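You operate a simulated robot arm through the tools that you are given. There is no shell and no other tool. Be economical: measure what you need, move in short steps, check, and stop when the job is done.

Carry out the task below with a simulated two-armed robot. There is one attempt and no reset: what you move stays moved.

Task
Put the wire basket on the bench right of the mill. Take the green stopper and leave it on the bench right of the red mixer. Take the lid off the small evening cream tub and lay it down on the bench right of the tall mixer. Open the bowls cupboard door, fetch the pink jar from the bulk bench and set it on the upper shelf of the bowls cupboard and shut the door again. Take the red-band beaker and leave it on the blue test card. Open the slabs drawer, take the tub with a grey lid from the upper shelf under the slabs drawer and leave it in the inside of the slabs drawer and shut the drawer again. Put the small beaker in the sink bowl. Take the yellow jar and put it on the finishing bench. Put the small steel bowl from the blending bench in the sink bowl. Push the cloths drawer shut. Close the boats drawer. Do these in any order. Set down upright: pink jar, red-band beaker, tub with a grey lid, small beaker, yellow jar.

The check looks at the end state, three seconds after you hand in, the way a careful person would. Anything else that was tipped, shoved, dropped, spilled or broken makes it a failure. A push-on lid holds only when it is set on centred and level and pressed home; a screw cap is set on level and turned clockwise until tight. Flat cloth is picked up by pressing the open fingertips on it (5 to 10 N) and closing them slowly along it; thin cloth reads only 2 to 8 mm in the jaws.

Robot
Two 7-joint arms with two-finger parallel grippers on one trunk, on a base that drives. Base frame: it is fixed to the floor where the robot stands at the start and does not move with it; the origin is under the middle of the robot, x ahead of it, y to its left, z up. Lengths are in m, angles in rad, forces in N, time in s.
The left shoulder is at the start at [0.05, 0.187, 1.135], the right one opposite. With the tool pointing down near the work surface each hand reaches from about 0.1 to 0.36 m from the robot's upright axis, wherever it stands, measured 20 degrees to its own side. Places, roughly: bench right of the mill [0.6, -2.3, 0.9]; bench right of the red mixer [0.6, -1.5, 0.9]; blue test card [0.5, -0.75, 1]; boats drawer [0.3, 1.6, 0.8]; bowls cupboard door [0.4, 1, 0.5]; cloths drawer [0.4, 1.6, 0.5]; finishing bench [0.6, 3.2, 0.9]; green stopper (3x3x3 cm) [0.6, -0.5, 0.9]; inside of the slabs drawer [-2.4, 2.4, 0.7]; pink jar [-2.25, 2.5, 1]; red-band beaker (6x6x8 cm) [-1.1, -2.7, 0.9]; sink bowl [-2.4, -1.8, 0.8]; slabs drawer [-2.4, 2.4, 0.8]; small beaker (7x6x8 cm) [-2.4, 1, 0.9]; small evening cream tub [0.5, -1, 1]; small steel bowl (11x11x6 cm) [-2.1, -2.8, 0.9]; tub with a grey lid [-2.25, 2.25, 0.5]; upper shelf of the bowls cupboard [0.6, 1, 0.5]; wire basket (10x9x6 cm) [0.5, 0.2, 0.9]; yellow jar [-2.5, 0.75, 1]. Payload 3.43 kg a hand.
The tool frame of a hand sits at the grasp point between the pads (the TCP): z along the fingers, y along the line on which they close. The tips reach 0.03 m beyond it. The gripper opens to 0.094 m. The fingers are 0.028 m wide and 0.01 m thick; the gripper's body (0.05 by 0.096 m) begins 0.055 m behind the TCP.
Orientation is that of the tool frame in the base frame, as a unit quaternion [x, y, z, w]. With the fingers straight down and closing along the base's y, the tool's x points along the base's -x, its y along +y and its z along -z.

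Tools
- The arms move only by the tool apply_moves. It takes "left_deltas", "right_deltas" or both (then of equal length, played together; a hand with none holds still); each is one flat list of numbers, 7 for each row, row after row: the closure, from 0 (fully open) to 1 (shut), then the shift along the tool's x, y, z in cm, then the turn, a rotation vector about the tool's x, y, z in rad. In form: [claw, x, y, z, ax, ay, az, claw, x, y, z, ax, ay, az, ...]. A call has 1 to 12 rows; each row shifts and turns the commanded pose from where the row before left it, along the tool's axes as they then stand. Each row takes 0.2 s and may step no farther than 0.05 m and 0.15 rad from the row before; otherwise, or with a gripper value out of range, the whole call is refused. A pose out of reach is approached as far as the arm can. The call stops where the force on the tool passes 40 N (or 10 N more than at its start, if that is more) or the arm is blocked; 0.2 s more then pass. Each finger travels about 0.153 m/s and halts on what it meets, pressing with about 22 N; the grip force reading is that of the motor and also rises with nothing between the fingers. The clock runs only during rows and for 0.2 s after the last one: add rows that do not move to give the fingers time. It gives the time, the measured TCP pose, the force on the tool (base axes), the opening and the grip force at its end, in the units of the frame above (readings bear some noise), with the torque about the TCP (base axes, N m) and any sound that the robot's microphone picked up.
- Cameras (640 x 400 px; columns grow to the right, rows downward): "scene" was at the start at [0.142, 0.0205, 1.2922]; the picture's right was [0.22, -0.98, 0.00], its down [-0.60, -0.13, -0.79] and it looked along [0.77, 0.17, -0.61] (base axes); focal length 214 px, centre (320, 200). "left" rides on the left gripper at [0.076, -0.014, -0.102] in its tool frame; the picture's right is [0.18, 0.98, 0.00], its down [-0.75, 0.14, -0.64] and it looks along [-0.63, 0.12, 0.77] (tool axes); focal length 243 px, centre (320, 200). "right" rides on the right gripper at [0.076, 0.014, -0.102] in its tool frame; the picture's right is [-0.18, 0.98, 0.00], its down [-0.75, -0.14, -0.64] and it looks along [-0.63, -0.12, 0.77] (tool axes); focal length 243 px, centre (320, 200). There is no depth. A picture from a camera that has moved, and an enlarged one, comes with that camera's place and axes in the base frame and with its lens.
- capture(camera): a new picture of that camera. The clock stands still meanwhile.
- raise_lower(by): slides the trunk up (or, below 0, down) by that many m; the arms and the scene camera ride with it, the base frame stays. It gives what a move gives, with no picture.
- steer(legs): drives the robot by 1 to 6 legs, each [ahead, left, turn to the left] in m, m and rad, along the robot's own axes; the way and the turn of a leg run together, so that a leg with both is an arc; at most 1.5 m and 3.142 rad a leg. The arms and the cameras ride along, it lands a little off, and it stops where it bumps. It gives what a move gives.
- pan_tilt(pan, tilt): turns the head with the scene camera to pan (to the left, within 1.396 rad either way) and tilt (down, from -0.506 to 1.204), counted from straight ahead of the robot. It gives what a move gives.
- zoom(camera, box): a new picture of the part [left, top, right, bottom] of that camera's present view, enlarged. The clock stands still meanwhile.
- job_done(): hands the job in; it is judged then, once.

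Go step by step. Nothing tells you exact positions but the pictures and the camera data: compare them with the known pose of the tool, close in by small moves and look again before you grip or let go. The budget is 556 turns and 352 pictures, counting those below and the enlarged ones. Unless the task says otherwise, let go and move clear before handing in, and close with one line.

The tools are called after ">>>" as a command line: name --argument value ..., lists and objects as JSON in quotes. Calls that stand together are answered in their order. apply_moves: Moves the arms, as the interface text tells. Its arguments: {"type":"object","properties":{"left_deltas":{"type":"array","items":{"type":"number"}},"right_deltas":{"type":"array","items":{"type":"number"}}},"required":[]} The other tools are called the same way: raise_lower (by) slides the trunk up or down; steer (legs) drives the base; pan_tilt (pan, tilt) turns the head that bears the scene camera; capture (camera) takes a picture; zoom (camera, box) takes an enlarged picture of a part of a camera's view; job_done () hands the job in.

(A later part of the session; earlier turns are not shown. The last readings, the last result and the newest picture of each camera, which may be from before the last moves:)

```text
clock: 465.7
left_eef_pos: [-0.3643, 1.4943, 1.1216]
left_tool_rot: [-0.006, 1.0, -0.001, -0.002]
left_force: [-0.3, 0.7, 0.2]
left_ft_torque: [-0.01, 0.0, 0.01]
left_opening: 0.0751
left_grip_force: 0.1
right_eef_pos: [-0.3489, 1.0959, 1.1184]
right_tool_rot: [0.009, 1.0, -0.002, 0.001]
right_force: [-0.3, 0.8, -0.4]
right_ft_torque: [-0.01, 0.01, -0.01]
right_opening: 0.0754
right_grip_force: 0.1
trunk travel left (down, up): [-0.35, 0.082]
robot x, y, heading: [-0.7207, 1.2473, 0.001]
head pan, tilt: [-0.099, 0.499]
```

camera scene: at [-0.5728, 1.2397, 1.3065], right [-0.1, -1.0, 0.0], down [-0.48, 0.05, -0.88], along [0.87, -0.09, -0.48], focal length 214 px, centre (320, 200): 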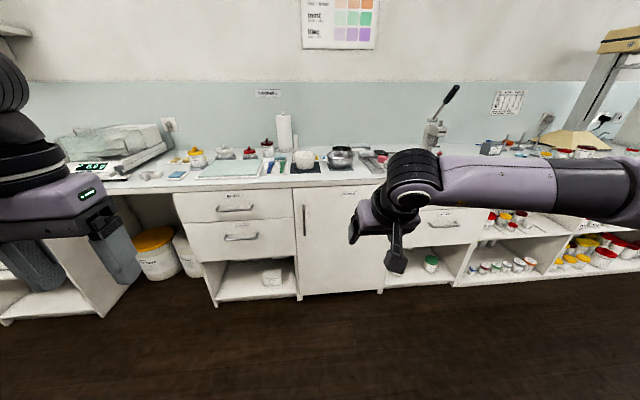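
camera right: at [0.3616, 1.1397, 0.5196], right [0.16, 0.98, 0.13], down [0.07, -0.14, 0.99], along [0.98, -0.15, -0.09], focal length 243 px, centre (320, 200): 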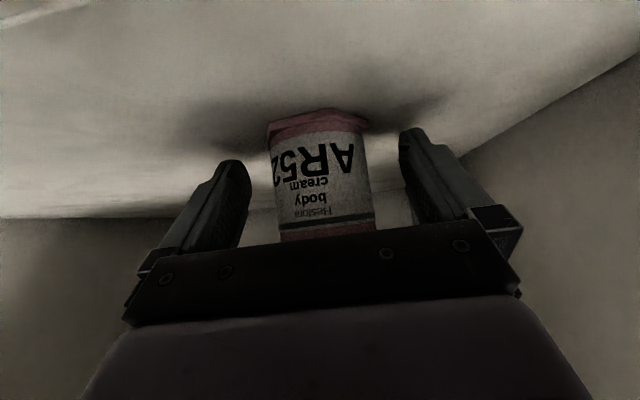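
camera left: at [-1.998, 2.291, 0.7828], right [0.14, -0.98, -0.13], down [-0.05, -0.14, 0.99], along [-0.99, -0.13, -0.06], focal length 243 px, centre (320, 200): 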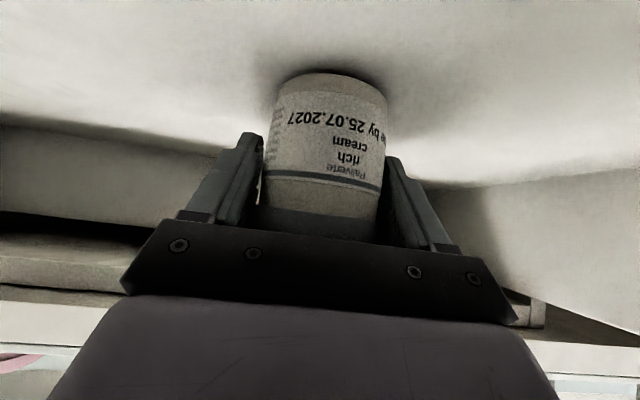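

Both arms are back in neutral. Now drive to the small beaker and yellow jar.

>>> steer --legs '[[0, 0, 3.14], [0.8, 0.3, 0]]'

>>> pan_tilt --pan 0.0 --tilt 0.5

>>> capture --camera "scene"

```text
clock: 477.6
left_eef_pos: [-1.8774, 0.6877, 1.1211]
left_tool_rot: [1.0, 0.009, 0.001, 0.001]
left_force: [-0.4, 0.4, -0.3]
left_ft_torque: [0.04, 0.01, 0.02]
left_opening: 0.0751
left_grip_force: 0.1
right_eef_pos: [-1.8942, 1.0865, 1.1175]
right_tool_rot: [1.0, -0.007, -0.001, -0.001]
right_force: [1.1, 0.0, 1.0]
right_ft_torque: [-0.04, 0.0, -0.01]
right_opening: 0.0755
right_grip_force: 0.2
trunk travel left (down, up): [-0.35, 0.082]
robot x, y, heading: [-1.5178, 0.9376, -3.137]
head pan, tilt: [-0.099, 0.499]
```

```text
clock: 478.2
left_eef_pos: [-1.8764, 0.6878, 1.1221]
left_tool_rot: [1.0, 0.008, 0.002, 0.0]
left_force: [-0.4, -0.3, -0.6]
left_ft_torque: [-0.01, -0.04, 0.01]
left_opening: 0.0753
left_grip_force: 0.1
right_eef_pos: [-1.8933, 1.0861, 1.1186]
right_tool_rot: [1.0, -0.007, -0.001, -0.001]
right_force: [0.2, 0.4, 0.7]
right_ft_torque: [-0.01, -0.01, 0.04]
right_opening: 0.0752
right_grip_force: 0.0
trunk travel left (down, up): [-0.35, 0.082]
robot x, y, heading: [-1.5231, 0.9385, -3.139]
head pan, tilt: [0.0, 0.499]
```

```text
156 pictures are left
camera scene: at [-1.6713, 0.9384, 1.3064], right [-0.01, 1.0, 0.0], down [0.48, 0.0, -0.88], along [-0.88, -0.01, -0.48], focal length 214 px, centre (320, 200)
```

scene: 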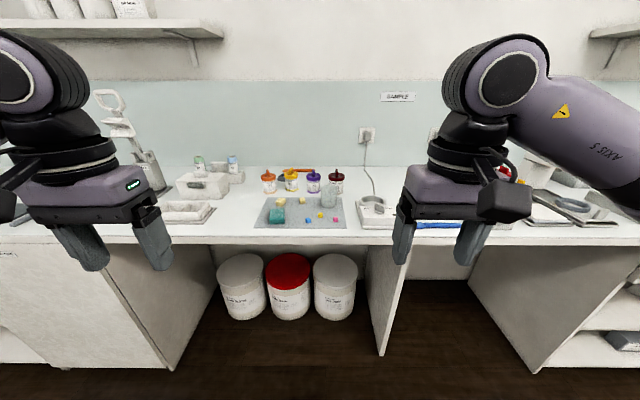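

>>> zoom --camera "scene" --box '[230, 140, 430, 250]'

>>> zoom --camera "scene" --box '[150, 120, 350, 240]'

```text
3.20 times, centred on (330, 195) of scene
camera zoom: at [-1.6713, 0.9384, 1.3064], right [-0.01, 1.0, 0.0], down [0.48, 0.0, -0.88], along [-0.88, -0.01, -0.48], focal length 686 px, centre (288, 216)
```

zoom: 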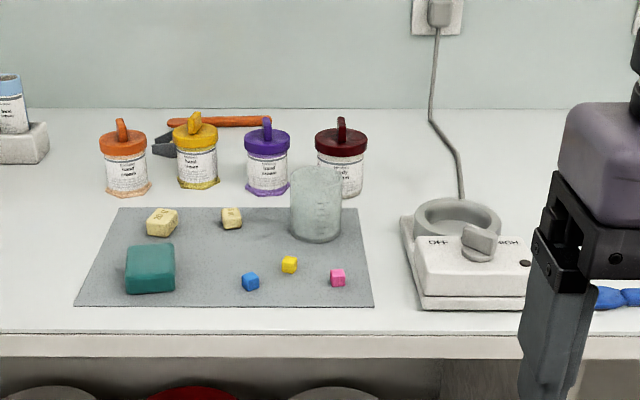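

```text
3.20 times, centred on (250, 180) of scene
camera zoom: at [-1.6713, 0.9384, 1.3064], right [-0.01, 1.0, 0.0], down [0.48, 0.0, -0.88], along [-0.88, -0.01, -0.48], focal length 686 px, centre (544, 264)
```

zoom: 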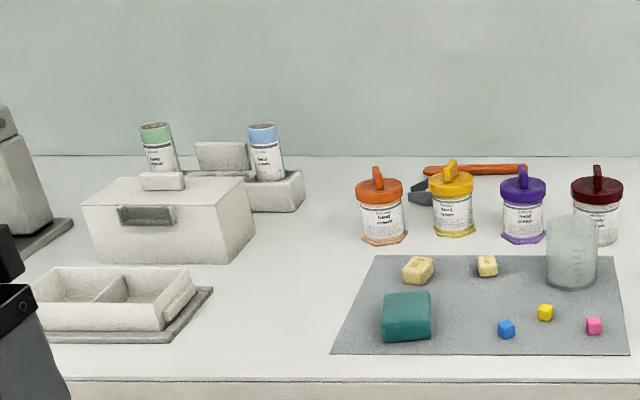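

Nothing was disturbed here. The small beaker is near [-2.37, 0.96] and the yellow jar near [-2.50, 0.81]. I'll take the beaker with the right hand first.

>>> steer --legs '[[0.31, 0.13, 0]]'

>>> apply_moves --right_deltas '[0, -4, 0, 0, 0, 0, 0, 0, -4, 0, 0, 0, 0, 0, 0, -3, 0, 0, 0, 0, 0]'

>>> capture --camera "right"

>>> pan_tilt --pan 0.0 --tilt 0.7

>>> capture --camera "scene"

```text
clock: 480.4
left_eef_pos: [-2.1866, 0.5593, 1.1216]
left_tool_rot: [1.0, 0.009, 0.001, 0.0]
left_force: [0.5, -0.1, 0.3]
left_ft_torque: [-0.04, -0.03, 0.0]
left_opening: 0.0753
left_grip_force: 0.1
right_eef_pos: [-2.2026, 0.9564, 1.1176]
right_tool_rot: [1.0, -0.007, -0.001, 0.0]
right_force: [0.7, -0.3, 0.2]
right_ft_torque: [0.02, -0.03, 0.01]
right_opening: 0.075
right_grip_force: 0.0
trunk travel left (down, up): [-0.35, 0.082]
robot x, y, heading: [-1.8344, 0.808, -3.137]
head pan, tilt: [0.0, 0.499]
```

```text
clock: 481.2
left_eef_pos: [-2.1885, 0.5595, 1.1214]
left_tool_rot: [1.0, 0.009, 0.001, 0.0]
left_force: [-0.4, -0.1, -0.6]
left_ft_torque: [0.01, 0.0, -0.04]
left_opening: 0.0754
left_grip_force: 0.1
right_eef_pos: [-2.3142, 0.9582, 1.1194]
right_tool_rot: [1.0, -0.007, -0.001, 0.0]
right_force: [0.7, 0.5, 0.2]
right_ft_torque: [-0.03, 0.0, -0.01]
right_opening: 0.0941
right_grip_force: 0.2
trunk travel left (down, up): [-0.35, 0.082]
robot x, y, heading: [-1.8326, 0.8065, -3.133]
head pan, tilt: [0.0, 0.499]
```

```text
153 pictures are left
camera right: at [-2.2382, 0.9418, 1.2205], right [-0.2, -0.98, 0.0], down [-0.75, 0.15, 0.64], along [-0.63, 0.13, -0.77], focal length 243 px, centre (320, 200)
```

right: 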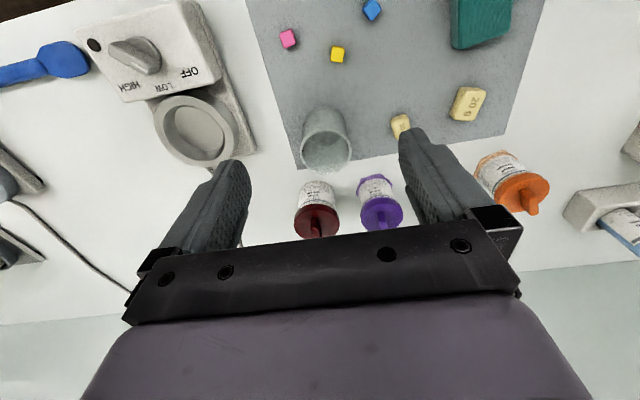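

```text
clock: 482.0
left_eef_pos: [-2.1871, 0.5591, 1.1215]
left_tool_rot: [1.0, 0.009, 0.0, 0.0]
left_force: [0.3, -1.4, 0.5]
left_ft_torque: [0.02, 0.03, -0.01]
left_opening: 0.0752
left_grip_force: 0.1
right_eef_pos: [-2.3127, 0.9585, 1.1196]
right_tool_rot: [1.0, -0.007, -0.001, -0.001]
right_force: [0.4, 0.2, 0.3]
right_ft_torque: [-0.01, -0.01, 0.0]
right_opening: 0.094
right_grip_force: 0.1
trunk travel left (down, up): [-0.35, 0.082]
robot x, y, heading: [-1.8304, 0.8079, -3.136]
head pan, tilt: [0.0, 0.7]
```

```text
152 pictures are left
camera scene: at [-1.9757, 0.8094, 1.2888], right [-0.01, 1.0, 0.0], down [0.64, 0.0, -0.77], along [-0.77, 0.0, -0.64], focal length 214 px, centre (320, 200)
```

scene: 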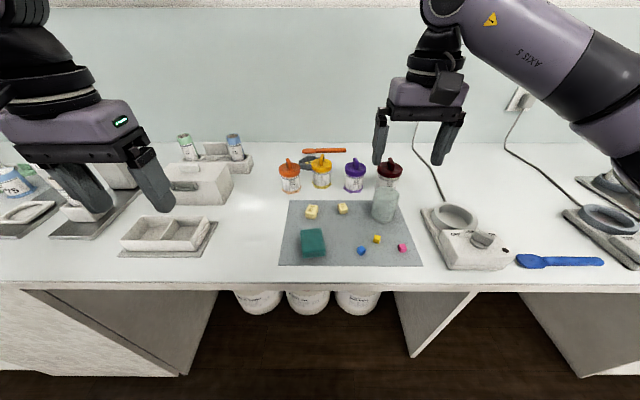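

Beaker centre about [-2.373, 0.967]. Move over and lower part way.

>>> apply_moves --right_deltas '[0, -3, -0.45, 0, 0, 0, 0, 0, -3, -0.45, 0, 0, 0, 0, 0, 0, 0, 4.5, 0, 0, 0, 0, 0, 0, 4, 0, 0, 0]'

>>> capture --camera "right"

>>> zoom --camera "scene" --box '[320, 130, 460, 250]'

```text
clock: 483.0
left_eef_pos: [-2.1883, 0.5599, 1.1218]
left_tool_rot: [1.0, 0.009, 0.0, 0.0]
left_force: [0.5, -0.3, -0.3]
left_ft_torque: [0.01, 0.01, 0.0]
left_opening: 0.0749
left_grip_force: 0.1
right_eef_pos: [-2.3739, 0.9671, 1.0322]
right_tool_rot: [1.0, -0.007, -0.001, -0.002]
right_force: [-0.1, 0.6, 0.2]
right_ft_torque: [0.02, 0.01, -0.01]
right_opening: 0.0939
right_grip_force: 0.1
trunk travel left (down, up): [-0.35, 0.082]
robot x, y, heading: [-1.8315, 0.8075, -3.138]
head pan, tilt: [0.0, 0.7]
```

```text
151 pictures are left
camera right: at [-2.2987, 0.9509, 1.1333], right [-0.2, -0.98, 0.0], down [-0.75, 0.15, 0.64], along [-0.63, 0.13, -0.77], focal length 243 px, centre (320, 200)
```

right: 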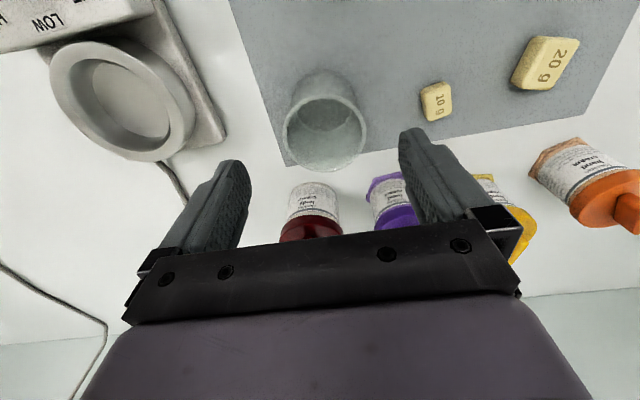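

```text
3.33 times, centred on (390, 190) of scene
camera zoom: at [-1.9759, 0.8094, 1.2887], right [-0.01, 1.0, 0.0], down [0.64, 0.0, -0.76], along [-0.76, 0.0, -0.64], focal length 715 px, centre (87, 233)
```

zoom: 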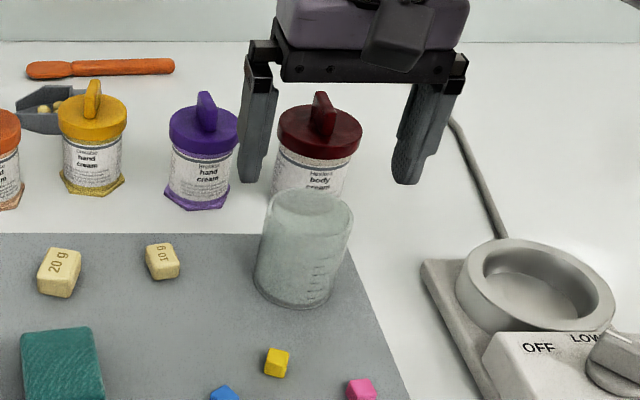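

>>> apply_moves --right_deltas '[0, 0.8, 0.3, 3, 0, 0, 0, 0, 0, 0, 3.5, 0, 0, 0, 0, 0, 0, 2.2, 0, 0, 0, 0, 0, 0, 0, 0, 0, 0, 1, 0, 0, 0, 0, 0, 0, 1, 0, 0, 0, 0, 0, 0, 1, 0, 0, 0, 0, 0, 0]'

>>> capture --camera "right"

>>> zoom --camera "scene" --box '[320, 130, 460, 250]'

```text
clock: 484.6
left_eef_pos: [-2.1873, 0.5579, 1.1218]
left_tool_rot: [1.0, 0.008, 0.001, 0.0]
left_force: [-0.2, 0.1, 0.2]
left_ft_torque: [-0.04, -0.01, 0.03]
left_opening: 0.0754
left_grip_force: 0.0
right_eef_pos: [-2.3645, 0.9667, 0.9456]
right_tool_rot: [1.0, -0.007, -0.001, 0.0]
right_force: [-0.3, 0.7, 0.4]
right_ft_torque: [0.02, 0.01, -0.02]
right_opening: 0.0651
right_grip_force: 21.4
trunk travel left (down, up): [-0.35, 0.082]
robot x, y, heading: [-1.829, 0.8094, -3.134]
head pan, tilt: [0.0, 0.7]
```

```text
149 pictures are left
camera right: at [-2.2891, 0.95, 1.0467], right [-0.2, -0.98, 0.0], down [-0.75, 0.15, 0.64], along [-0.63, 0.13, -0.77], focal length 243 px, centre (320, 200)
```

right: 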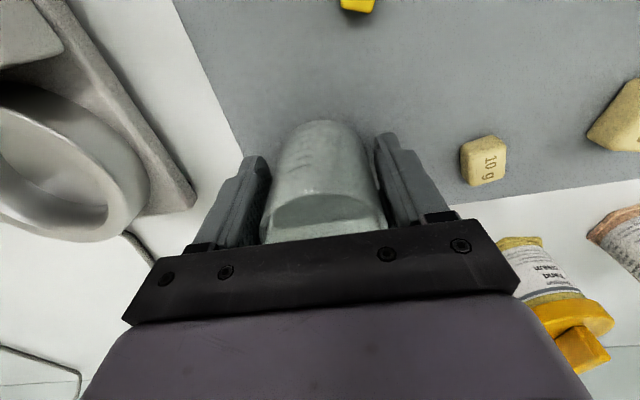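

```text
3.33 times, centred on (390, 190) of scene
camera zoom: at [-1.9757, 0.8094, 1.2887], right [-0.01, 1.0, 0.0], down [0.64, 0.0, -0.76], along [-0.76, 0.0, -0.64], focal length 715 px, centre (87, 233)
```

zoom: 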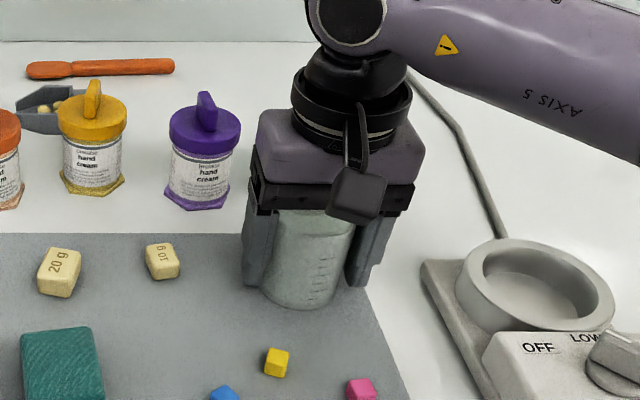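

Held at 65 mm. Lift up and retract.

>>> apply_moves --right_deltas '[1, 0, 0, -2, 0, 0, 0, 1, 0, 0, -4, 0, 0, 0, 1, 0, 0, -4.5, 0, 0, 0, 1, 0, 0, -4.5, 0, 0, 0, 1, 0, 0, -3, 0, 0, 0, 1, 4, 0, 0, 0, 0, 0, 1, 4, 0, 0, 0, 0, 0, 1, 4, 0, 0, 0, 0, 0, 1, 4, 0, 0, 0, 0, 0]'

>>> capture --camera "scene"

```text
clock: 486.6
left_eef_pos: [-2.1873, 0.5587, 1.1213]
left_tool_rot: [1.0, 0.009, 0.001, 0.0]
left_force: [0.2, -0.7, 0.1]
left_ft_torque: [-0.01, 0.02, 0.02]
left_opening: 0.0751
left_grip_force: 0.1
right_eef_pos: [-2.2026, 0.9613, 1.1252]
right_tool_rot: [1.0, -0.008, -0.001, -0.002]
right_force: [-0.4, -0.1, 0.2]
right_ft_torque: [0.03, 0.01, 0.01]
right_opening: 0.0651
right_grip_force: 22.1
trunk travel left (down, up): [-0.35, 0.082]
robot x, y, heading: [-1.8333, 0.8135, -3.14]
head pan, tilt: [0.0, 0.7]
```

```text
147 pictures are left
camera scene: at [-1.9753, 0.8094, 1.2888], right [-0.01, 1.0, 0.0], down [0.64, 0.0, -0.77], along [-0.77, 0.0, -0.64], focal length 214 px, centre (320, 200)
```

scene: 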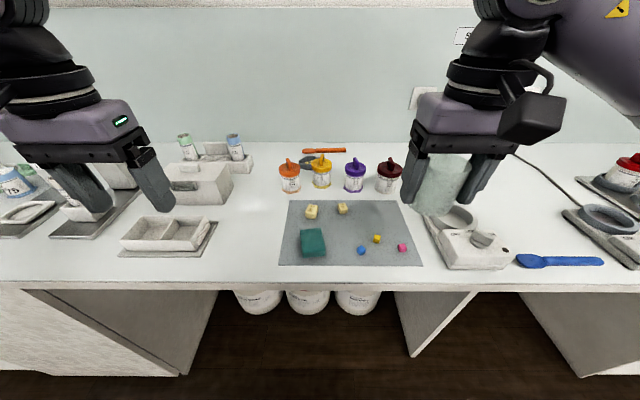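

Beaker is safe. For the yellow jar I'll shift right 0.13, tilt the left hand 45°, and approach between the neighbouring jars.

>>> steer --legs '[[0, -0.13, 0]]'

>>> apply_moves --left_deltas '[0.25, 0, 0, 0, 0, -0.14, 0, 0.25, 0, 0, 0, 0, -0.14, 0, 0.25, 0, 0, 0, 0, -0.14, 0, 0.25, 0, 0, 0, 0, -0.14, 0, 0.25, 0, 0, 0, 0, -0.14, 0, 0.25, 0, 0, 0, 0, -0.1, 0, 0.25, 0, -4.2, 0, 0, 0, 0, 0.25, 0, -4.2, 0, 0, 0, 0, 0.25, 0, -3.5, 0, 0, 0, 0]'

>>> capture --camera "left"

```text
clock: 488.4
left_eef_pos: [-2.1882, 0.6884, 1.1209]
left_tool_rot: [1.0, 0.007, 0.001, 0.0]
left_force: [0.2, 0.6, -0.1]
left_ft_torque: [-0.01, 0.0, -0.04]
left_opening: 0.0754
left_grip_force: 0.0
right_eef_pos: [-2.2042, 1.0916, 1.1249]
right_tool_rot: [1.0, -0.008, -0.001, -0.001]
right_force: [0.3, 0.2, -0.9]
right_ft_torque: [-0.02, 0.0, 0.0]
right_opening: 0.0649
right_grip_force: 22.2
trunk travel left (down, up): [-0.35, 0.082]
robot x, y, heading: [-1.8324, 0.9342, -3.137]
head pan, tilt: [0.0, 0.7]
```

```text
clock: 490.4
left_eef_pos: [-2.1995, 0.8093, 1.128]
left_tool_rot: [0.921, 0.007, -0.389, 0.002]
left_force: [-0.5, 0.4, -0.1]
left_ft_torque: [0.0, -0.01, -0.03]
left_opening: 0.0705
left_grip_force: 0.1
left hand out of reach, approached as far as the arm can: row 6
right_eef_pos: [-2.2034, 1.0918, 1.1257]
right_tool_rot: [1.0, -0.009, -0.001, -0.001]
right_force: [-0.2, 0.0, 1.0]
right_ft_torque: [-0.03, 0.02, 0.0]
right_opening: 0.0649
right_grip_force: 22.1
trunk travel left (down, up): [-0.35, 0.082]
robot x, y, heading: [-1.8348, 0.9406, -3.134]
head pan, tilt: [0.0, 0.7]
```

```text
146 pictures are left
camera left: at [-2.0721, 0.8275, 1.1448], right [0.14, -0.98, -0.13], down [-0.06, -0.14, 0.99], along [-0.99, -0.13, -0.08], focal length 243 px, centre (320, 200)
```

left: 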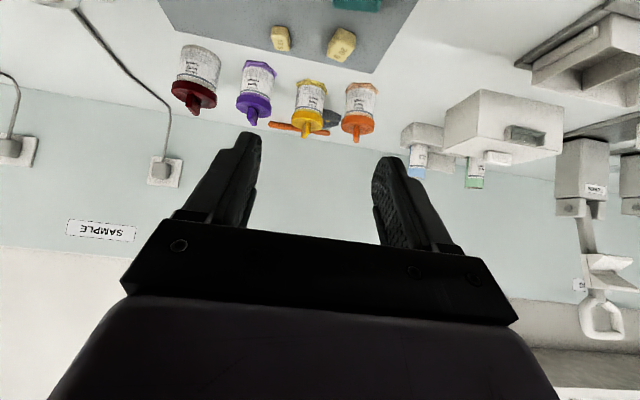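

The yellow jar's centre is about [-2.527, 0.811]. Approach most of the way.

>>> apply_moves --left_deltas '[0.25, -1.16, 0, 4.5, 0, 0, 0, 0.25, -1.16, 0, 4.5, 0, 0, 0, 0.25, -1.16, 0, 4.5, 0, 0, 0, 0.25, -1.16, 0, 4.5, 0, 0, 0, 0.25, -1.16, 0, 4.5, 0, 0, 0]'

>>> capture --camera "left"

>>> zoom --camera "scene" --box '[180, 100, 340, 230]'

```text
clock: 491.6
left_eef_pos: [-2.4009, 0.8057, 1.0145]
left_tool_rot: [0.922, 0.007, -0.388, 0.004]
left_force: [-0.4, -0.1, 1.0]
left_ft_torque: [0.0, 0.0, 0.03]
left_opening: 0.0705
left_grip_force: 0.0
right_eef_pos: [-2.2042, 1.0921, 1.1257]
right_tool_rot: [1.0, -0.007, -0.001, 0.0]
right_force: [0.6, -0.6, 0.6]
right_ft_torque: [-0.04, 0.01, 0.01]
right_opening: 0.0648
right_grip_force: 21.7
trunk travel left (down, up): [-0.35, 0.082]
robot x, y, heading: [-1.8334, 0.9404, -3.137]
head pan, tilt: [0.0, 0.7]
```

```text
145 pictures are left
camera left: at [-2.2734, 0.8239, 1.0313], right [0.14, -0.98, -0.13], down [-0.06, -0.14, 0.99], along [-0.99, -0.13, -0.08], focal length 243 px, centre (320, 200)
```

left: 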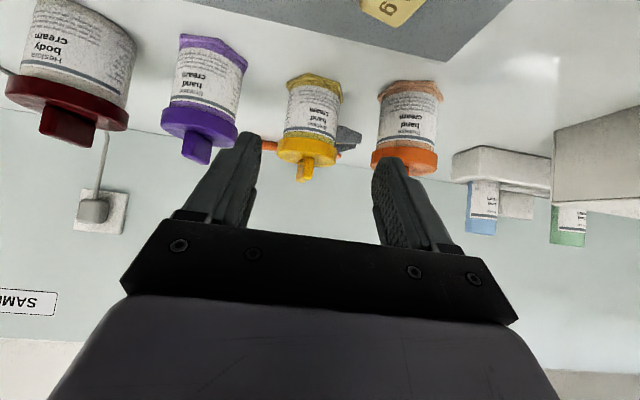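

```text
3.08 times, centred on (260, 165) of scene
camera zoom: at [-1.9768, 0.9389, 1.2886], right [-0.01, 1.0, 0.0], down [0.64, 0.0, -0.76], along [-0.76, 0.0, -0.64], focal length 660 px, centre (505, 308)
```

zoom: 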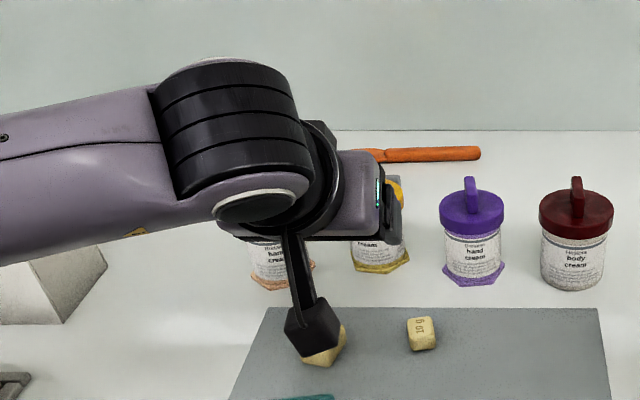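

>>> apply_moves --left_deltas '[0.25, -1.11, -0.5, 4.6, 0, 0, 0, 0.25, -1.11, -0.5, 4.6, 0, 0, 0]'

>>> capture --camera "left"

```text
clock: 492.2
left_eef_pos: [-2.482, 0.8127, 0.9662]
left_tool_rot: [0.921, 0.007, -0.389, 0.004]
left_force: [0.2, 0.5, 0.0]
left_ft_torque: [-0.02, 0.01, 0.01]
left_opening: 0.0706
left_grip_force: 0.0
right_eef_pos: [-2.2039, 1.0919, 1.1253]
right_tool_rot: [1.0, -0.007, -0.001, -0.001]
right_force: [-0.3, -0.2, 0.4]
right_ft_torque: [0.01, 0.01, 0.01]
right_opening: 0.065
right_grip_force: 21.9
trunk travel left (down, up): [-0.35, 0.082]
robot x, y, heading: [-1.8292, 0.9356, -3.134]
head pan, tilt: [0.0, 0.7]
```

```text
143 pictures are left
camera left: at [-2.3546, 0.8302, 0.9829], right [0.14, -0.98, -0.13], down [-0.06, -0.14, 0.99], along [-0.99, -0.13, -0.08], focal length 243 px, centre (320, 200)
```

left: 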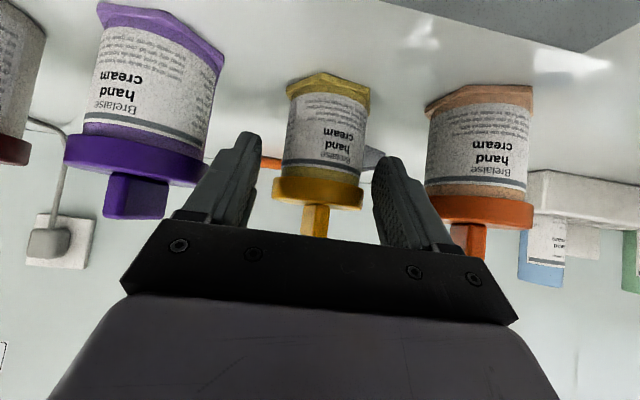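

>>> apply_moves --left_deltas '[0.1, 0, 0.3, 0, 0, 0, 0, 0.1, -0.55, 0, 2.4, 0, 0, 0, 0.1, -0.55, 0, 2.4, 0, 0, 0, 0.1, 0, 0, 0, 0, 0, 0]'

>>> capture --camera "left"

```text
clock: 493.2
left_eef_pos: [-2.5257, 0.8085, 0.9402]
left_tool_rot: [0.921, 0.007, -0.389, 0.002]
left_force: [2.8, -0.2, 4.7]
left_ft_torque: [0.02, 0.01, 0.03]
left_opening: 0.0846
left_grip_force: 0.1
right_eef_pos: [-2.2049, 1.0929, 1.1273]
right_tool_rot: [1.0, -0.008, -0.001, 0.0]
right_force: [0.4, 0.2, -1.2]
right_ft_torque: [-0.02, -0.01, 0.0]
right_opening: 0.0649
right_grip_force: 21.7
trunk travel left (down, up): [-0.35, 0.082]
robot x, y, heading: [-1.8366, 0.9407, -3.142]
head pan, tilt: [0.0, 0.7]
```

```text
142 pictures are left
camera left: at [-2.3968, 0.8258, 0.957], right [0.14, -0.98, -0.13], down [-0.06, -0.14, 0.99], along [-0.99, -0.13, -0.08], focal length 243 px, centre (320, 200)
```

left: 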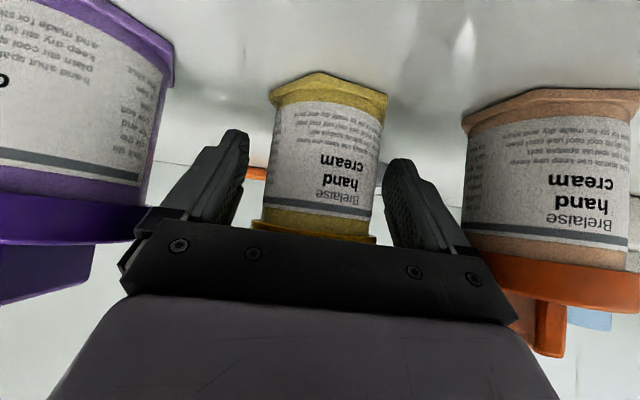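

Light palm contact. I'll back off 4 mm and close.

>>> apply_moves --left_deltas '[0.1, 0, 0, -0.4, 0, 0, 0, 0.5, 0, 0, 0, 0, 0, 0, 1, 0, 0, 0, 0, 0, 0, 1, 0, 0, 0, 0, 0, 0, 1, 0, 0, 0, 0, 0, 0]'

>>> capture --camera "left"

```text
clock: 494.4
left_eef_pos: [-2.5209, 0.8085, 0.9428]
left_tool_rot: [0.922, 0.007, -0.388, 0.003]
left_force: [0.2, 0.4, -0.7]
left_ft_torque: [0.01, -0.02, 0.0]
left_opening: 0.0644
left_grip_force: 22.2
right_eef_pos: [-2.2031, 1.0915, 1.1244]
right_tool_rot: [1.0, -0.008, -0.001, -0.001]
right_force: [0.5, 0.4, 0.0]
right_ft_torque: [0.01, 0.0, -0.01]
right_opening: 0.0646
right_grip_force: 22.2
trunk travel left (down, up): [-0.35, 0.082]
robot x, y, heading: [-1.8303, 0.9382, -3.137]
head pan, tilt: [0.0, 0.7]
```

```text
141 pictures are left
camera left: at [-2.3939, 0.8266, 0.9589], right [0.14, -0.98, -0.13], down [-0.06, -0.14, 0.99], along [-0.99, -0.13, -0.08], focal length 243 px, centre (320, 200)
```

left: 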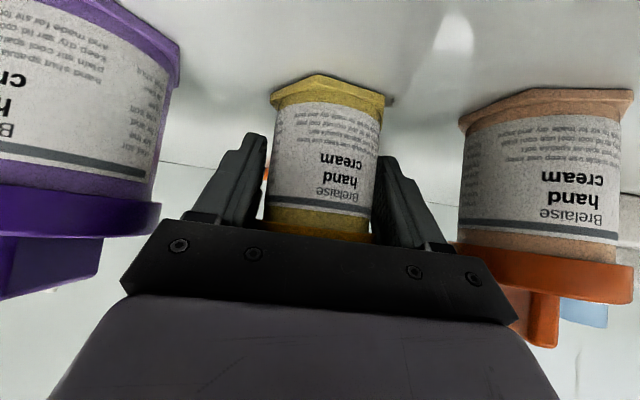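

Held at the lid rim (64 mm). Lift straight up first and check.

>>> apply_moves --left_deltas '[1, -1.43, 0, -1.4, 0, 0, 0, 1, -2.9, 0, -2.8, 0, 0, 0, 1, -2.9, 0, -2.8, 0, 0, 0, 1, -2.9, 0, -2.8, 0, 0, 0]'

>>> capture --camera "left"

>>> capture --camera "scene"

```text
clock: 495.4
left_eef_pos: [-2.5218, 0.8091, 1.0844]
left_tool_rot: [0.921, 0.006, -0.389, 0.002]
left_force: [0.1, 0.4, 0.2]
left_ft_torque: [-0.01, 0.01, 0.01]
left_opening: 0.0643
left_grip_force: 21.7
right_eef_pos: [-2.2045, 1.0923, 1.1242]
right_tool_rot: [1.0, -0.008, -0.002, -0.001]
right_force: [0.5, -0.4, -1.2]
right_ft_torque: [0.01, 0.01, 0.03]
right_opening: 0.0651
right_grip_force: 21.5
trunk travel left (down, up): [-0.35, 0.082]
robot x, y, heading: [-1.8337, 0.9399, -3.135]
head pan, tilt: [0.0, 0.7]
```

```text
140 pictures are left
camera left: at [-2.3943, 0.8263, 1.1009], right [0.14, -0.98, -0.13], down [-0.06, -0.14, 0.99], along [-0.99, -0.13, -0.08], focal length 243 px, centre (320, 200)
```

left: 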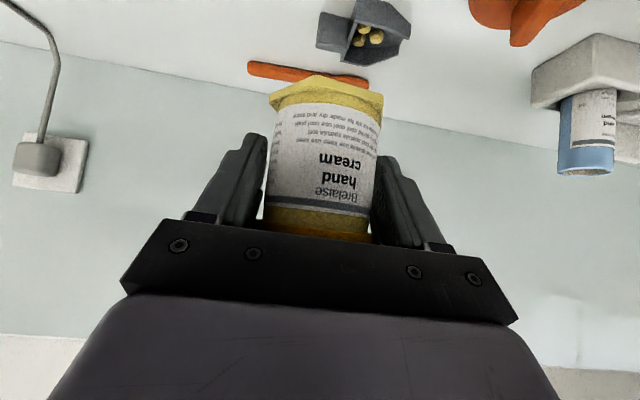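

```text
139 pictures are left
camera scene: at [-1.9761, 0.9391, 1.2887], right [-0.01, 1.0, 0.0], down [0.64, 0.0, -0.77], along [-0.77, 0.0, -0.64], focal length 214 px, centre (320, 200)
```

scene: 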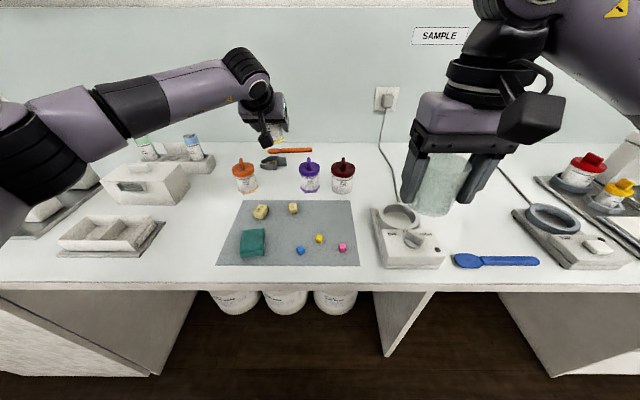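

Both are held. I'll try retracting the left hand while backing off.

>>> steer --legs '[[-0.4, 0, 0]]'

>>> apply_moves --left_deltas '[1, 3, 0, -3.1, 0, 0, 0, 1, 3, 0, -3.1, 0, 0, 0, 1, 3, 0, -3.1, 0, 0, 0, 1, 3, 0, -3.1, 0, 0, 0, 1, 3, 0, -3.1, 0, 0, 0]'

>>> capture --camera "left"

```text
clock: 497.9
left_eef_pos: [-2.1255, 0.8114, 1.0834]
left_tool_rot: [0.921, 0.006, -0.388, 0.003]
left_force: [0.4, 0.2, -0.4]
left_ft_torque: [0.04, -0.02, 0.03]
left_opening: 0.0634
left_grip_force: 21.8
right_eef_pos: [-1.8059, 1.0944, 1.1257]
right_tool_rot: [1.0, -0.009, -0.001, -0.001]
right_force: [-1.0, 1.4, -0.1]
right_ft_torque: [0.02, 0.03, 0.01]
right_opening: 0.0647
right_grip_force: 21.6
trunk travel left (down, up): [-0.35, 0.082]
robot x, y, heading: [-1.4388, 0.9374, -3.139]
head pan, tilt: [0.0, 0.7]
```

```text
clock: 499.1
left_eef_pos: [-1.9097, 0.8158, 1.0834]
left_tool_rot: [0.922, 0.006, -0.388, 0.003]
left_force: [-0.3, 0.0, -0.1]
left_ft_torque: [-0.04, 0.01, -0.01]
left_opening: 0.0634
left_grip_force: 22.1
right_eef_pos: [-1.8076, 1.0945, 1.1253]
right_tool_rot: [1.0, -0.009, -0.001, -0.001]
right_force: [0.0, -0.4, 0.5]
right_ft_torque: [0.0, -0.03, 0.0]
right_opening: 0.0644
right_grip_force: 22.2
trunk travel left (down, up): [-0.35, 0.082]
robot x, y, heading: [-1.434, 0.9395, -3.139]
head pan, tilt: [0.0, 0.7]
```

```text
138 pictures are left
camera left: at [-1.7819, 0.8332, 1.1007], right [0.14, -0.98, -0.13], down [-0.06, -0.14, 0.99], along [-0.99, -0.13, -0.08], focal length 243 px, centre (320, 200)
```

left: 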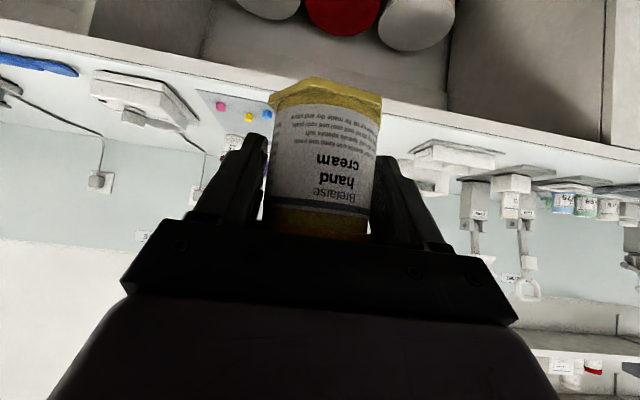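

The jar's grip shows a slow drift, so I'll deliver it first to the finishing bench at y≈3.2.

>>> steer --legs '[[0, 0, 3.139], [1.0, 0, 0], [0, 1.0, 0], [0, 0.9, 0]]'

>>> pan_tilt --pan 0.1 --tilt 0.5

>>> capture --camera "scene"

```text
clock: 528.2
left_eef_pos: [0.0471, 2.9608, 1.085]
left_tool_rot: [-0.009, 0.922, 0.004, 0.388]
left_force: [0.2, -0.6, -0.1]
left_ft_torque: [0.05, -0.01, 0.02]
left_opening: 0.063
left_grip_force: 22.2
right_eef_pos: [-0.0552, 2.6817, 1.1254]
right_tool_rot: [0.006, 1.0, -0.001, 0.0]
right_force: [0.0, 0.2, 0.1]
right_ft_torque: [0.04, 0.02, 0.02]
right_opening: 0.0638
right_grip_force: 22.4
trunk travel left (down, up): [-0.35, 0.082]
robot x, y, heading: [-0.4254, 2.8365, 0.014]
head pan, tilt: [0.0, 0.7]
```

```text
clock: 528.9
left_eef_pos: [0.0474, 2.9613, 1.0842]
left_tool_rot: [-0.009, 0.922, 0.004, 0.388]
left_force: [0.4, -0.7, -0.4]
left_ft_torque: [0.02, -0.02, -0.01]
left_opening: 0.0631
left_grip_force: 22.4
right_eef_pos: [-0.0542, 2.6822, 1.1256]
right_tool_rot: [0.006, 1.0, -0.001, 0.001]
right_force: [0.0, -0.2, -0.2]
right_ft_torque: [-0.04, -0.01, 0.01]
right_opening: 0.064
right_grip_force: 22.2
trunk travel left (down, up): [-0.35, 0.082]
robot x, y, heading: [-0.4281, 2.832, 0.008]
head pan, tilt: [0.099, 0.499]
```

```text
137 pictures are left
camera scene: at [-0.279, 2.8467, 1.3064], right [0.11, -0.99, 0.0], down [-0.48, -0.05, -0.88], along [0.87, 0.1, -0.48], focal length 214 px, centre (320, 200)
```

scene: 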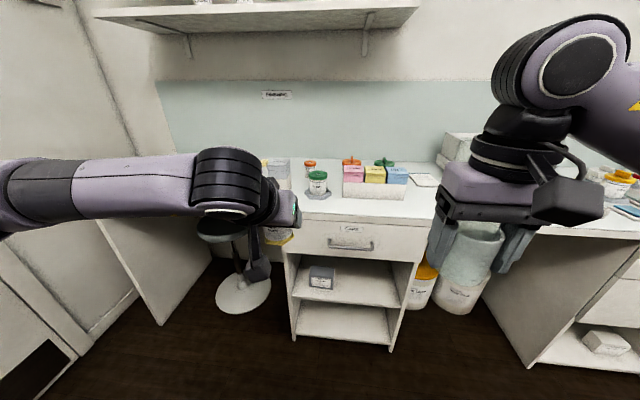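

>>> zoom --camera "scene" --box '[200, 90, 460, 250]'

>>> capture --camera "left"

```text
2.46 times, centred on (330, 170) of scene
camera zoom: at [-0.279, 2.8467, 1.3064], right [0.11, -0.99, 0.0], down [-0.48, -0.05, -0.88], along [0.87, 0.1, -0.48], focal length 528 px, centre (295, 274)
```

zoom: 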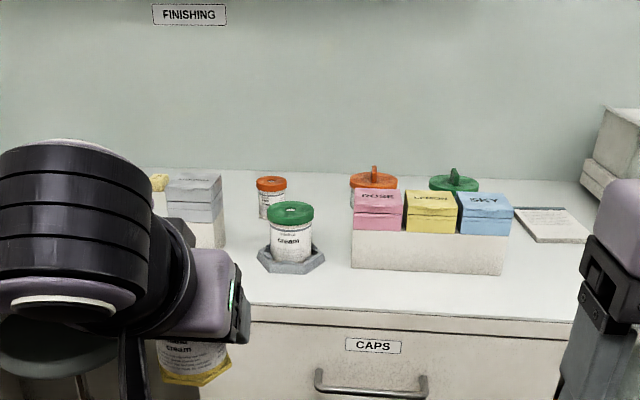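

```text
135 pictures are left
camera left: at [-0.0784, 2.9461, 1.1005], right [-0.15, 0.98, -0.13], down [0.06, 0.14, 0.99], along [0.99, 0.14, -0.08], focal length 243 px, centre (320, 200)
```

left: 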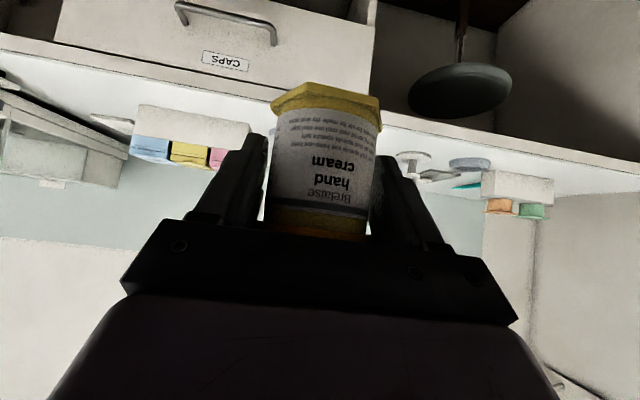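

>>> steer --legs '[[0, 0.3, 0]]'

>>> pan_tilt --pan -0.1 --tilt 0.5

>>> capture --camera "scene"

>>> capture --camera "right"

```text
clock: 532.2
left_eef_pos: [0.0428, 3.2656, 1.0826]
left_tool_rot: [-0.01, 0.922, 0.004, 0.388]
left_force: [0.5, -0.2, -1.2]
left_ft_torque: [-0.02, -0.02, -0.02]
left_opening: 0.0629
left_grip_force: 21.5
right_eef_pos: [-0.0581, 2.985, 1.1256]
right_tool_rot: [0.004, 1.0, -0.002, 0.001]
right_force: [0.3, 0.4, -1.3]
right_ft_torque: [-0.01, -0.01, 0.01]
right_opening: 0.0639
right_grip_force: 22.0
trunk travel left (down, up): [-0.35, 0.082]
robot x, y, heading: [-0.428, 3.1371, 0.012]
head pan, tilt: [0.099, 0.499]
```

```text
clock: 532.9
left_eef_pos: [0.0426, 3.265, 1.0853]
left_tool_rot: [-0.011, 0.921, 0.005, 0.389]
left_force: [0.0, -0.4, -0.4]
left_ft_torque: [-0.01, 0.02, 0.05]
left_opening: 0.0628
left_grip_force: 22.3
right_eef_pos: [-0.0581, 2.985, 1.1255]
right_tool_rot: [0.005, 1.0, -0.001, 0.001]
right_force: [0.3, -0.2, -0.5]
right_ft_torque: [-0.01, 0.0, -0.01]
right_opening: 0.0637
right_grip_force: 22.0
trunk travel left (down, up): [-0.35, 0.082]
robot x, y, heading: [-0.4298, 3.1353, 0.011]
head pan, tilt: [-0.099, 0.499]
```

```text
134 pictures are left
camera scene: at [-0.2822, 3.1313, 1.3064], right [-0.09, -1.0, 0.0], down [-0.48, 0.04, -0.88], along [0.87, -0.08, -0.48], focal length 214 px, centre (320, 200)
```

scene: 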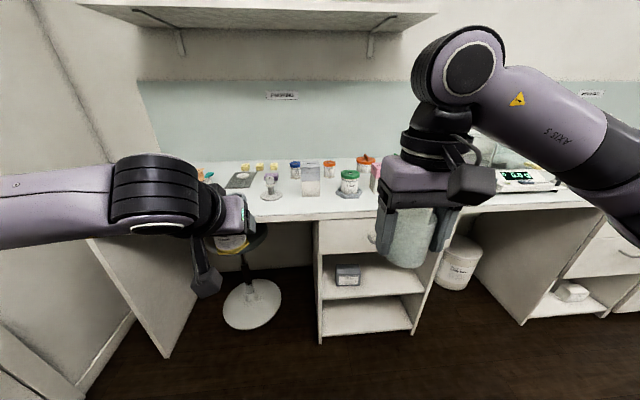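

```text
133 pictures are left
camera right: at [-0.1347, 2.9995, 1.2265], right [0.19, 0.98, 0.0], down [0.75, -0.15, 0.64], along [0.63, -0.13, -0.77], focal length 243 px, centre (320, 200)
```

right: 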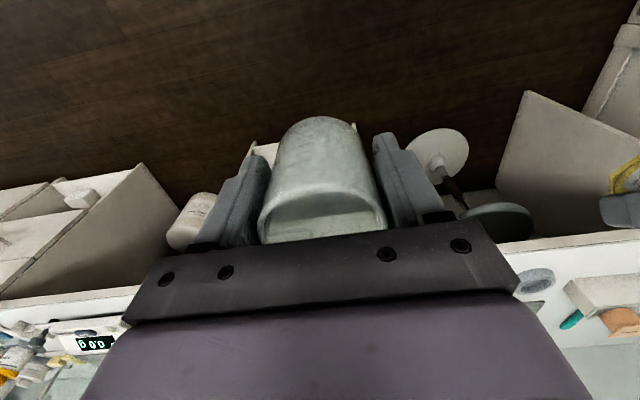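

>>> zoom --camera "scene" --box '[190, 140, 390, 240]'

```text
3.20 times, centred on (290, 190) of scene
camera zoom: at [-0.2822, 3.1313, 1.3064], right [-0.09, -1.0, 0.0], down [-0.48, 0.04, -0.88], along [0.87, -0.08, -0.48], focal length 686 px, centre (416, 232)
```

zoom: 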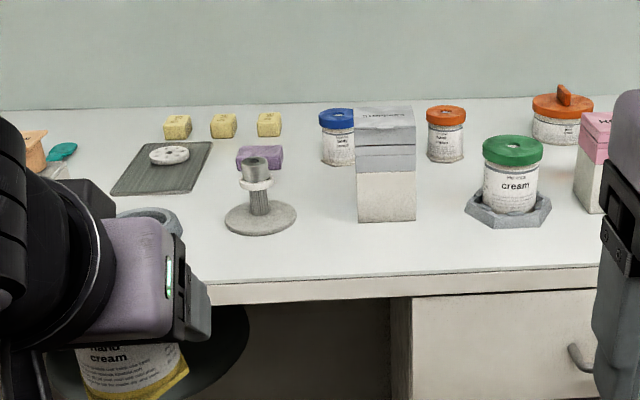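

A free spot is at about [0.425, 3.165], in front between the stand and the card box. I'll drive up to it.

>>> steer --legs '[[0.3, -0.1, -0.01]]'

>>> apply_moves --left_deltas '[1, -2.8, 0, 2.9, 0, 0, 0, 1, -2.8, 0, 2.9, 0, 0, 0]'

>>> pan_tilt --pan 0.1 --tilt 0.7

>>> capture --camera "scene"

>>> capture --camera "left"

```text
clock: 535.0
left_eef_pos: [0.3489, 3.1612, 1.0835]
left_tool_rot: [-0.005, 0.922, 0.003, 0.388]
left_force: [0.3, 0.6, -0.4]
left_ft_torque: [0.03, 0.0, 0.01]
left_opening: 0.063
left_grip_force: 22.2
right_eef_pos: [0.2459, 2.8831, 1.1255]
right_tool_rot: [0.01, 1.0, 0.0, 0.001]
right_force: [-0.1, 0.1, -0.3]
right_ft_torque: [0.0, -0.01, 0.01]
right_opening: 0.0635
right_grip_force: 22.1
trunk travel left (down, up): [-0.35, 0.082]
robot x, y, heading: [-0.1267, 3.0372, 0.005]
head pan, tilt: [-0.099, 0.499]
```

```text
clock: 535.6
left_eef_pos: [0.4297, 3.1633, 1.085]
left_tool_rot: [-0.003, 0.922, 0.001, 0.388]
left_force: [0.7, -0.1, -0.3]
left_ft_torque: [0.01, 0.01, -0.01]
left_opening: 0.063
left_grip_force: 22.0
right_eef_pos: [0.2441, 2.883, 1.1252]
right_tool_rot: [0.011, 1.0, 0.0, 0.001]
right_force: [0.0, -0.1, -1.1]
right_ft_torque: [0.0, -0.03, 0.0]
right_opening: 0.0636
right_grip_force: 22.1
trunk travel left (down, up): [-0.35, 0.082]
robot x, y, heading: [-0.1245, 3.0426, -0.001]
head pan, tilt: [-0.099, 0.499]
```

```text
clock: 536.4
left_eef_pos: [0.4286, 3.163, 1.0852]
left_tool_rot: [-0.005, 0.922, 0.003, 0.388]
left_force: [0.1, 0.5, 0.5]
left_ft_torque: [0.0, 0.03, 0.0]
left_opening: 0.0629
left_grip_force: 22.1
right_eef_pos: [0.2449, 2.8826, 1.1252]
right_tool_rot: [0.01, 1.0, -0.001, 0.002]
right_force: [-0.4, -0.3, -1.3]
right_ft_torque: [0.03, 0.01, -0.01]
right_opening: 0.0636
right_grip_force: 22.1
trunk travel left (down, up): [-0.35, 0.082]
robot x, y, heading: [-0.128, 3.0382, -0.002]
head pan, tilt: [0.099, 0.7]
```

```text
131 pictures are left
camera scene: at [0.016, 3.0496, 1.2888], right [0.1, -1.0, 0.0], down [-0.64, -0.06, -0.77], along [0.76, 0.07, -0.64], focal length 214 px, centre (320, 200)
```

scene: 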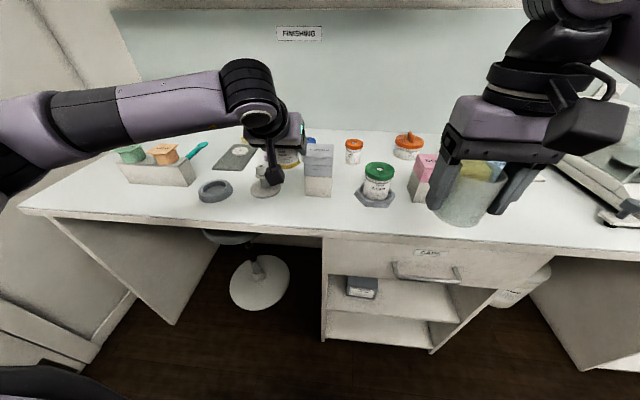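

```text
130 pictures are left
camera left: at [0.304, 3.1485, 1.1015], right [-0.14, 0.98, -0.13], down [0.07, 0.14, 0.99], along [0.99, 0.13, -0.08], focal length 243 px, centre (320, 200)
```

left: 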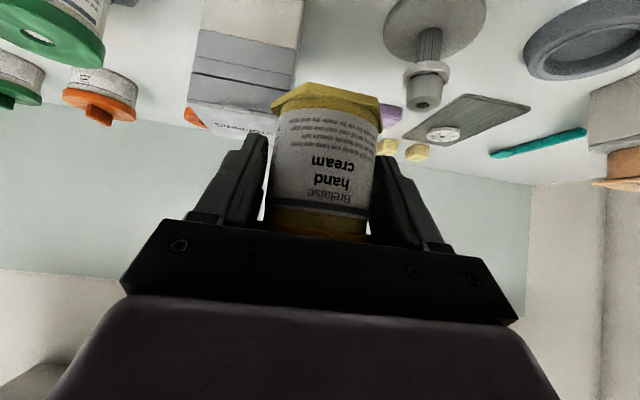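

>>> apply_moves --left_deltas '[1, 2.9, 0, 2.8, 0, 0, 0, 1, 2.9, 0, 2.8, 0, 0, 0, 1, 2.2, 0, 2.1, 0, 0, 0]'

>>> capture --camera "left"

>>> zoom --camera "scene" --box '[200, 120, 400, 260]'

```text
clock: 537.2
left_eef_pos: [0.4279, 3.1616, 0.9728]
left_tool_rot: [-0.005, 0.921, 0.001, 0.389]
left_force: [-0.6, -0.2, -1.0]
left_ft_torque: [0.02, -0.01, -0.01]
left_opening: 0.0629
left_grip_force: 22.8
right_eef_pos: [0.246, 2.8838, 1.1245]
right_tool_rot: [0.01, 1.0, -0.001, 0.002]
right_force: [0.2, 0.4, 0.3]
right_ft_torque: [0.01, 0.0, -0.03]
right_opening: 0.0634
right_grip_force: 22.6
trunk travel left (down, up): [-0.35, 0.082]
robot x, y, heading: [-0.125, 3.0424, 0.0]
head pan, tilt: [0.099, 0.7]
```

```text
129 pictures are left
camera left: at [0.303, 3.1473, 0.9897], right [-0.14, 0.98, -0.13], down [0.06, 0.14, 0.99], along [0.99, 0.13, -0.08], focal length 243 px, centre (320, 200)
```

left: 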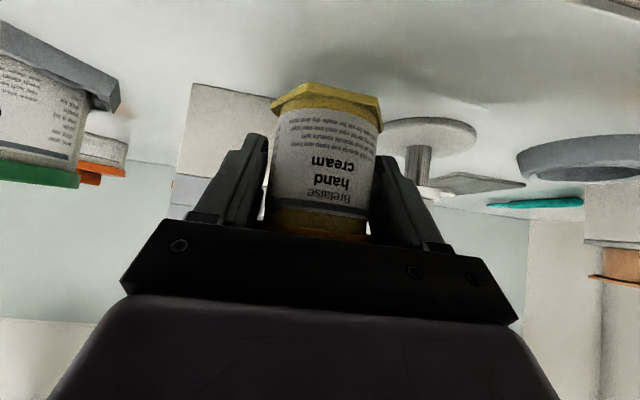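

```text
2.86 times, centred on (300, 190) of scene
camera zoom: at [0.0161, 3.0498, 1.2887], right [0.1, -1.0, 0.0], down [-0.64, -0.06, -0.76], along [0.76, 0.08, -0.64], focal length 613 px, centre (377, 229)
```

zoom: 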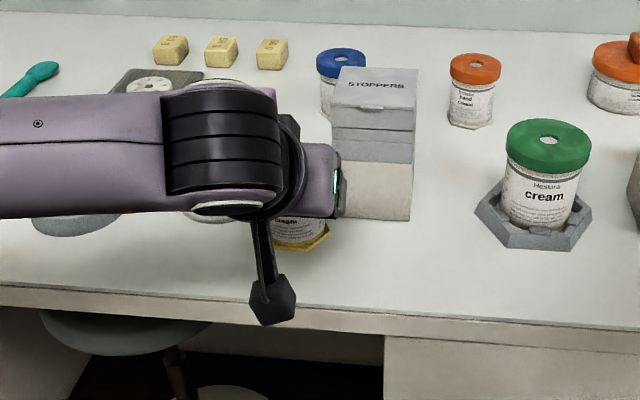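

>>> apply_moves --left_deltas '[1, 1.1, 0, 1.05, 0, 0, 0, 1, 0.36, 0, 0.35, 0, 0, 0, 1, 0.36, 0, 0.35, 0, 0, 0, 1, 0, 0, 0, 0, 0, 0]'

>>> capture --camera "left"

```text
clock: 538.2
left_eef_pos: [0.4294, 3.1625, 0.9472]
left_tool_rot: [-0.006, 0.922, 0.003, 0.388]
left_force: [-0.4, 0.8, -0.8]
left_ft_torque: [0.01, 0.0, -0.03]
left_opening: 0.0631
left_grip_force: 21.7
right_eef_pos: [0.2447, 2.8836, 1.125]
right_tool_rot: [0.01, 1.0, -0.001, 0.001]
right_force: [-0.5, 0.3, -0.8]
right_ft_torque: [0.02, -0.03, 0.0]
right_opening: 0.0637
right_grip_force: 21.9
trunk travel left (down, up): [-0.35, 0.082]
robot x, y, heading: [-0.1285, 3.0394, 0.0]
head pan, tilt: [0.099, 0.7]
```

```text
127 pictures are left
camera left: at [0.3038, 3.1478, 0.9642], right [-0.14, 0.98, -0.13], down [0.07, 0.14, 0.99], along [0.99, 0.13, -0.08], focal length 243 px, centre (320, 200)
```

left: 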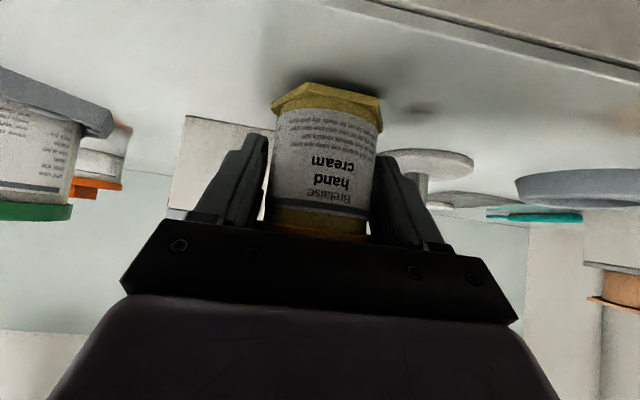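

>>> apply_moves --left_deltas '[1, 0.29, 0, 0.28, 0, 0, 0, 1, 0.22, 0, 0.21, 0, 0, 0, 1, 0, 0, 0, 0, 0, 0]'

```text
clock: 539.0
left_eef_pos: [0.4295, 3.1626, 0.9412]
left_tool_rot: [-0.005, 0.922, 0.002, 0.388]
left_force: [0.0, 0.4, -0.5]
left_ft_torque: [0.03, 0.03, -0.01]
left_opening: 0.063
left_grip_force: 22.2
right_eef_pos: [0.2447, 2.884, 1.1253]
right_tool_rot: [0.01, 1.0, -0.001, 0.001]
right_force: [-0.3, 0.9, -1.5]
right_ft_torque: [-0.01, 0.0, 0.04]
right_opening: 0.0632
right_grip_force: 22.1
trunk travel left (down, up): [-0.35, 0.082]
robot x, y, heading: [-0.1236, 3.0422, 0.001]
head pan, tilt: [0.099, 0.7]
```

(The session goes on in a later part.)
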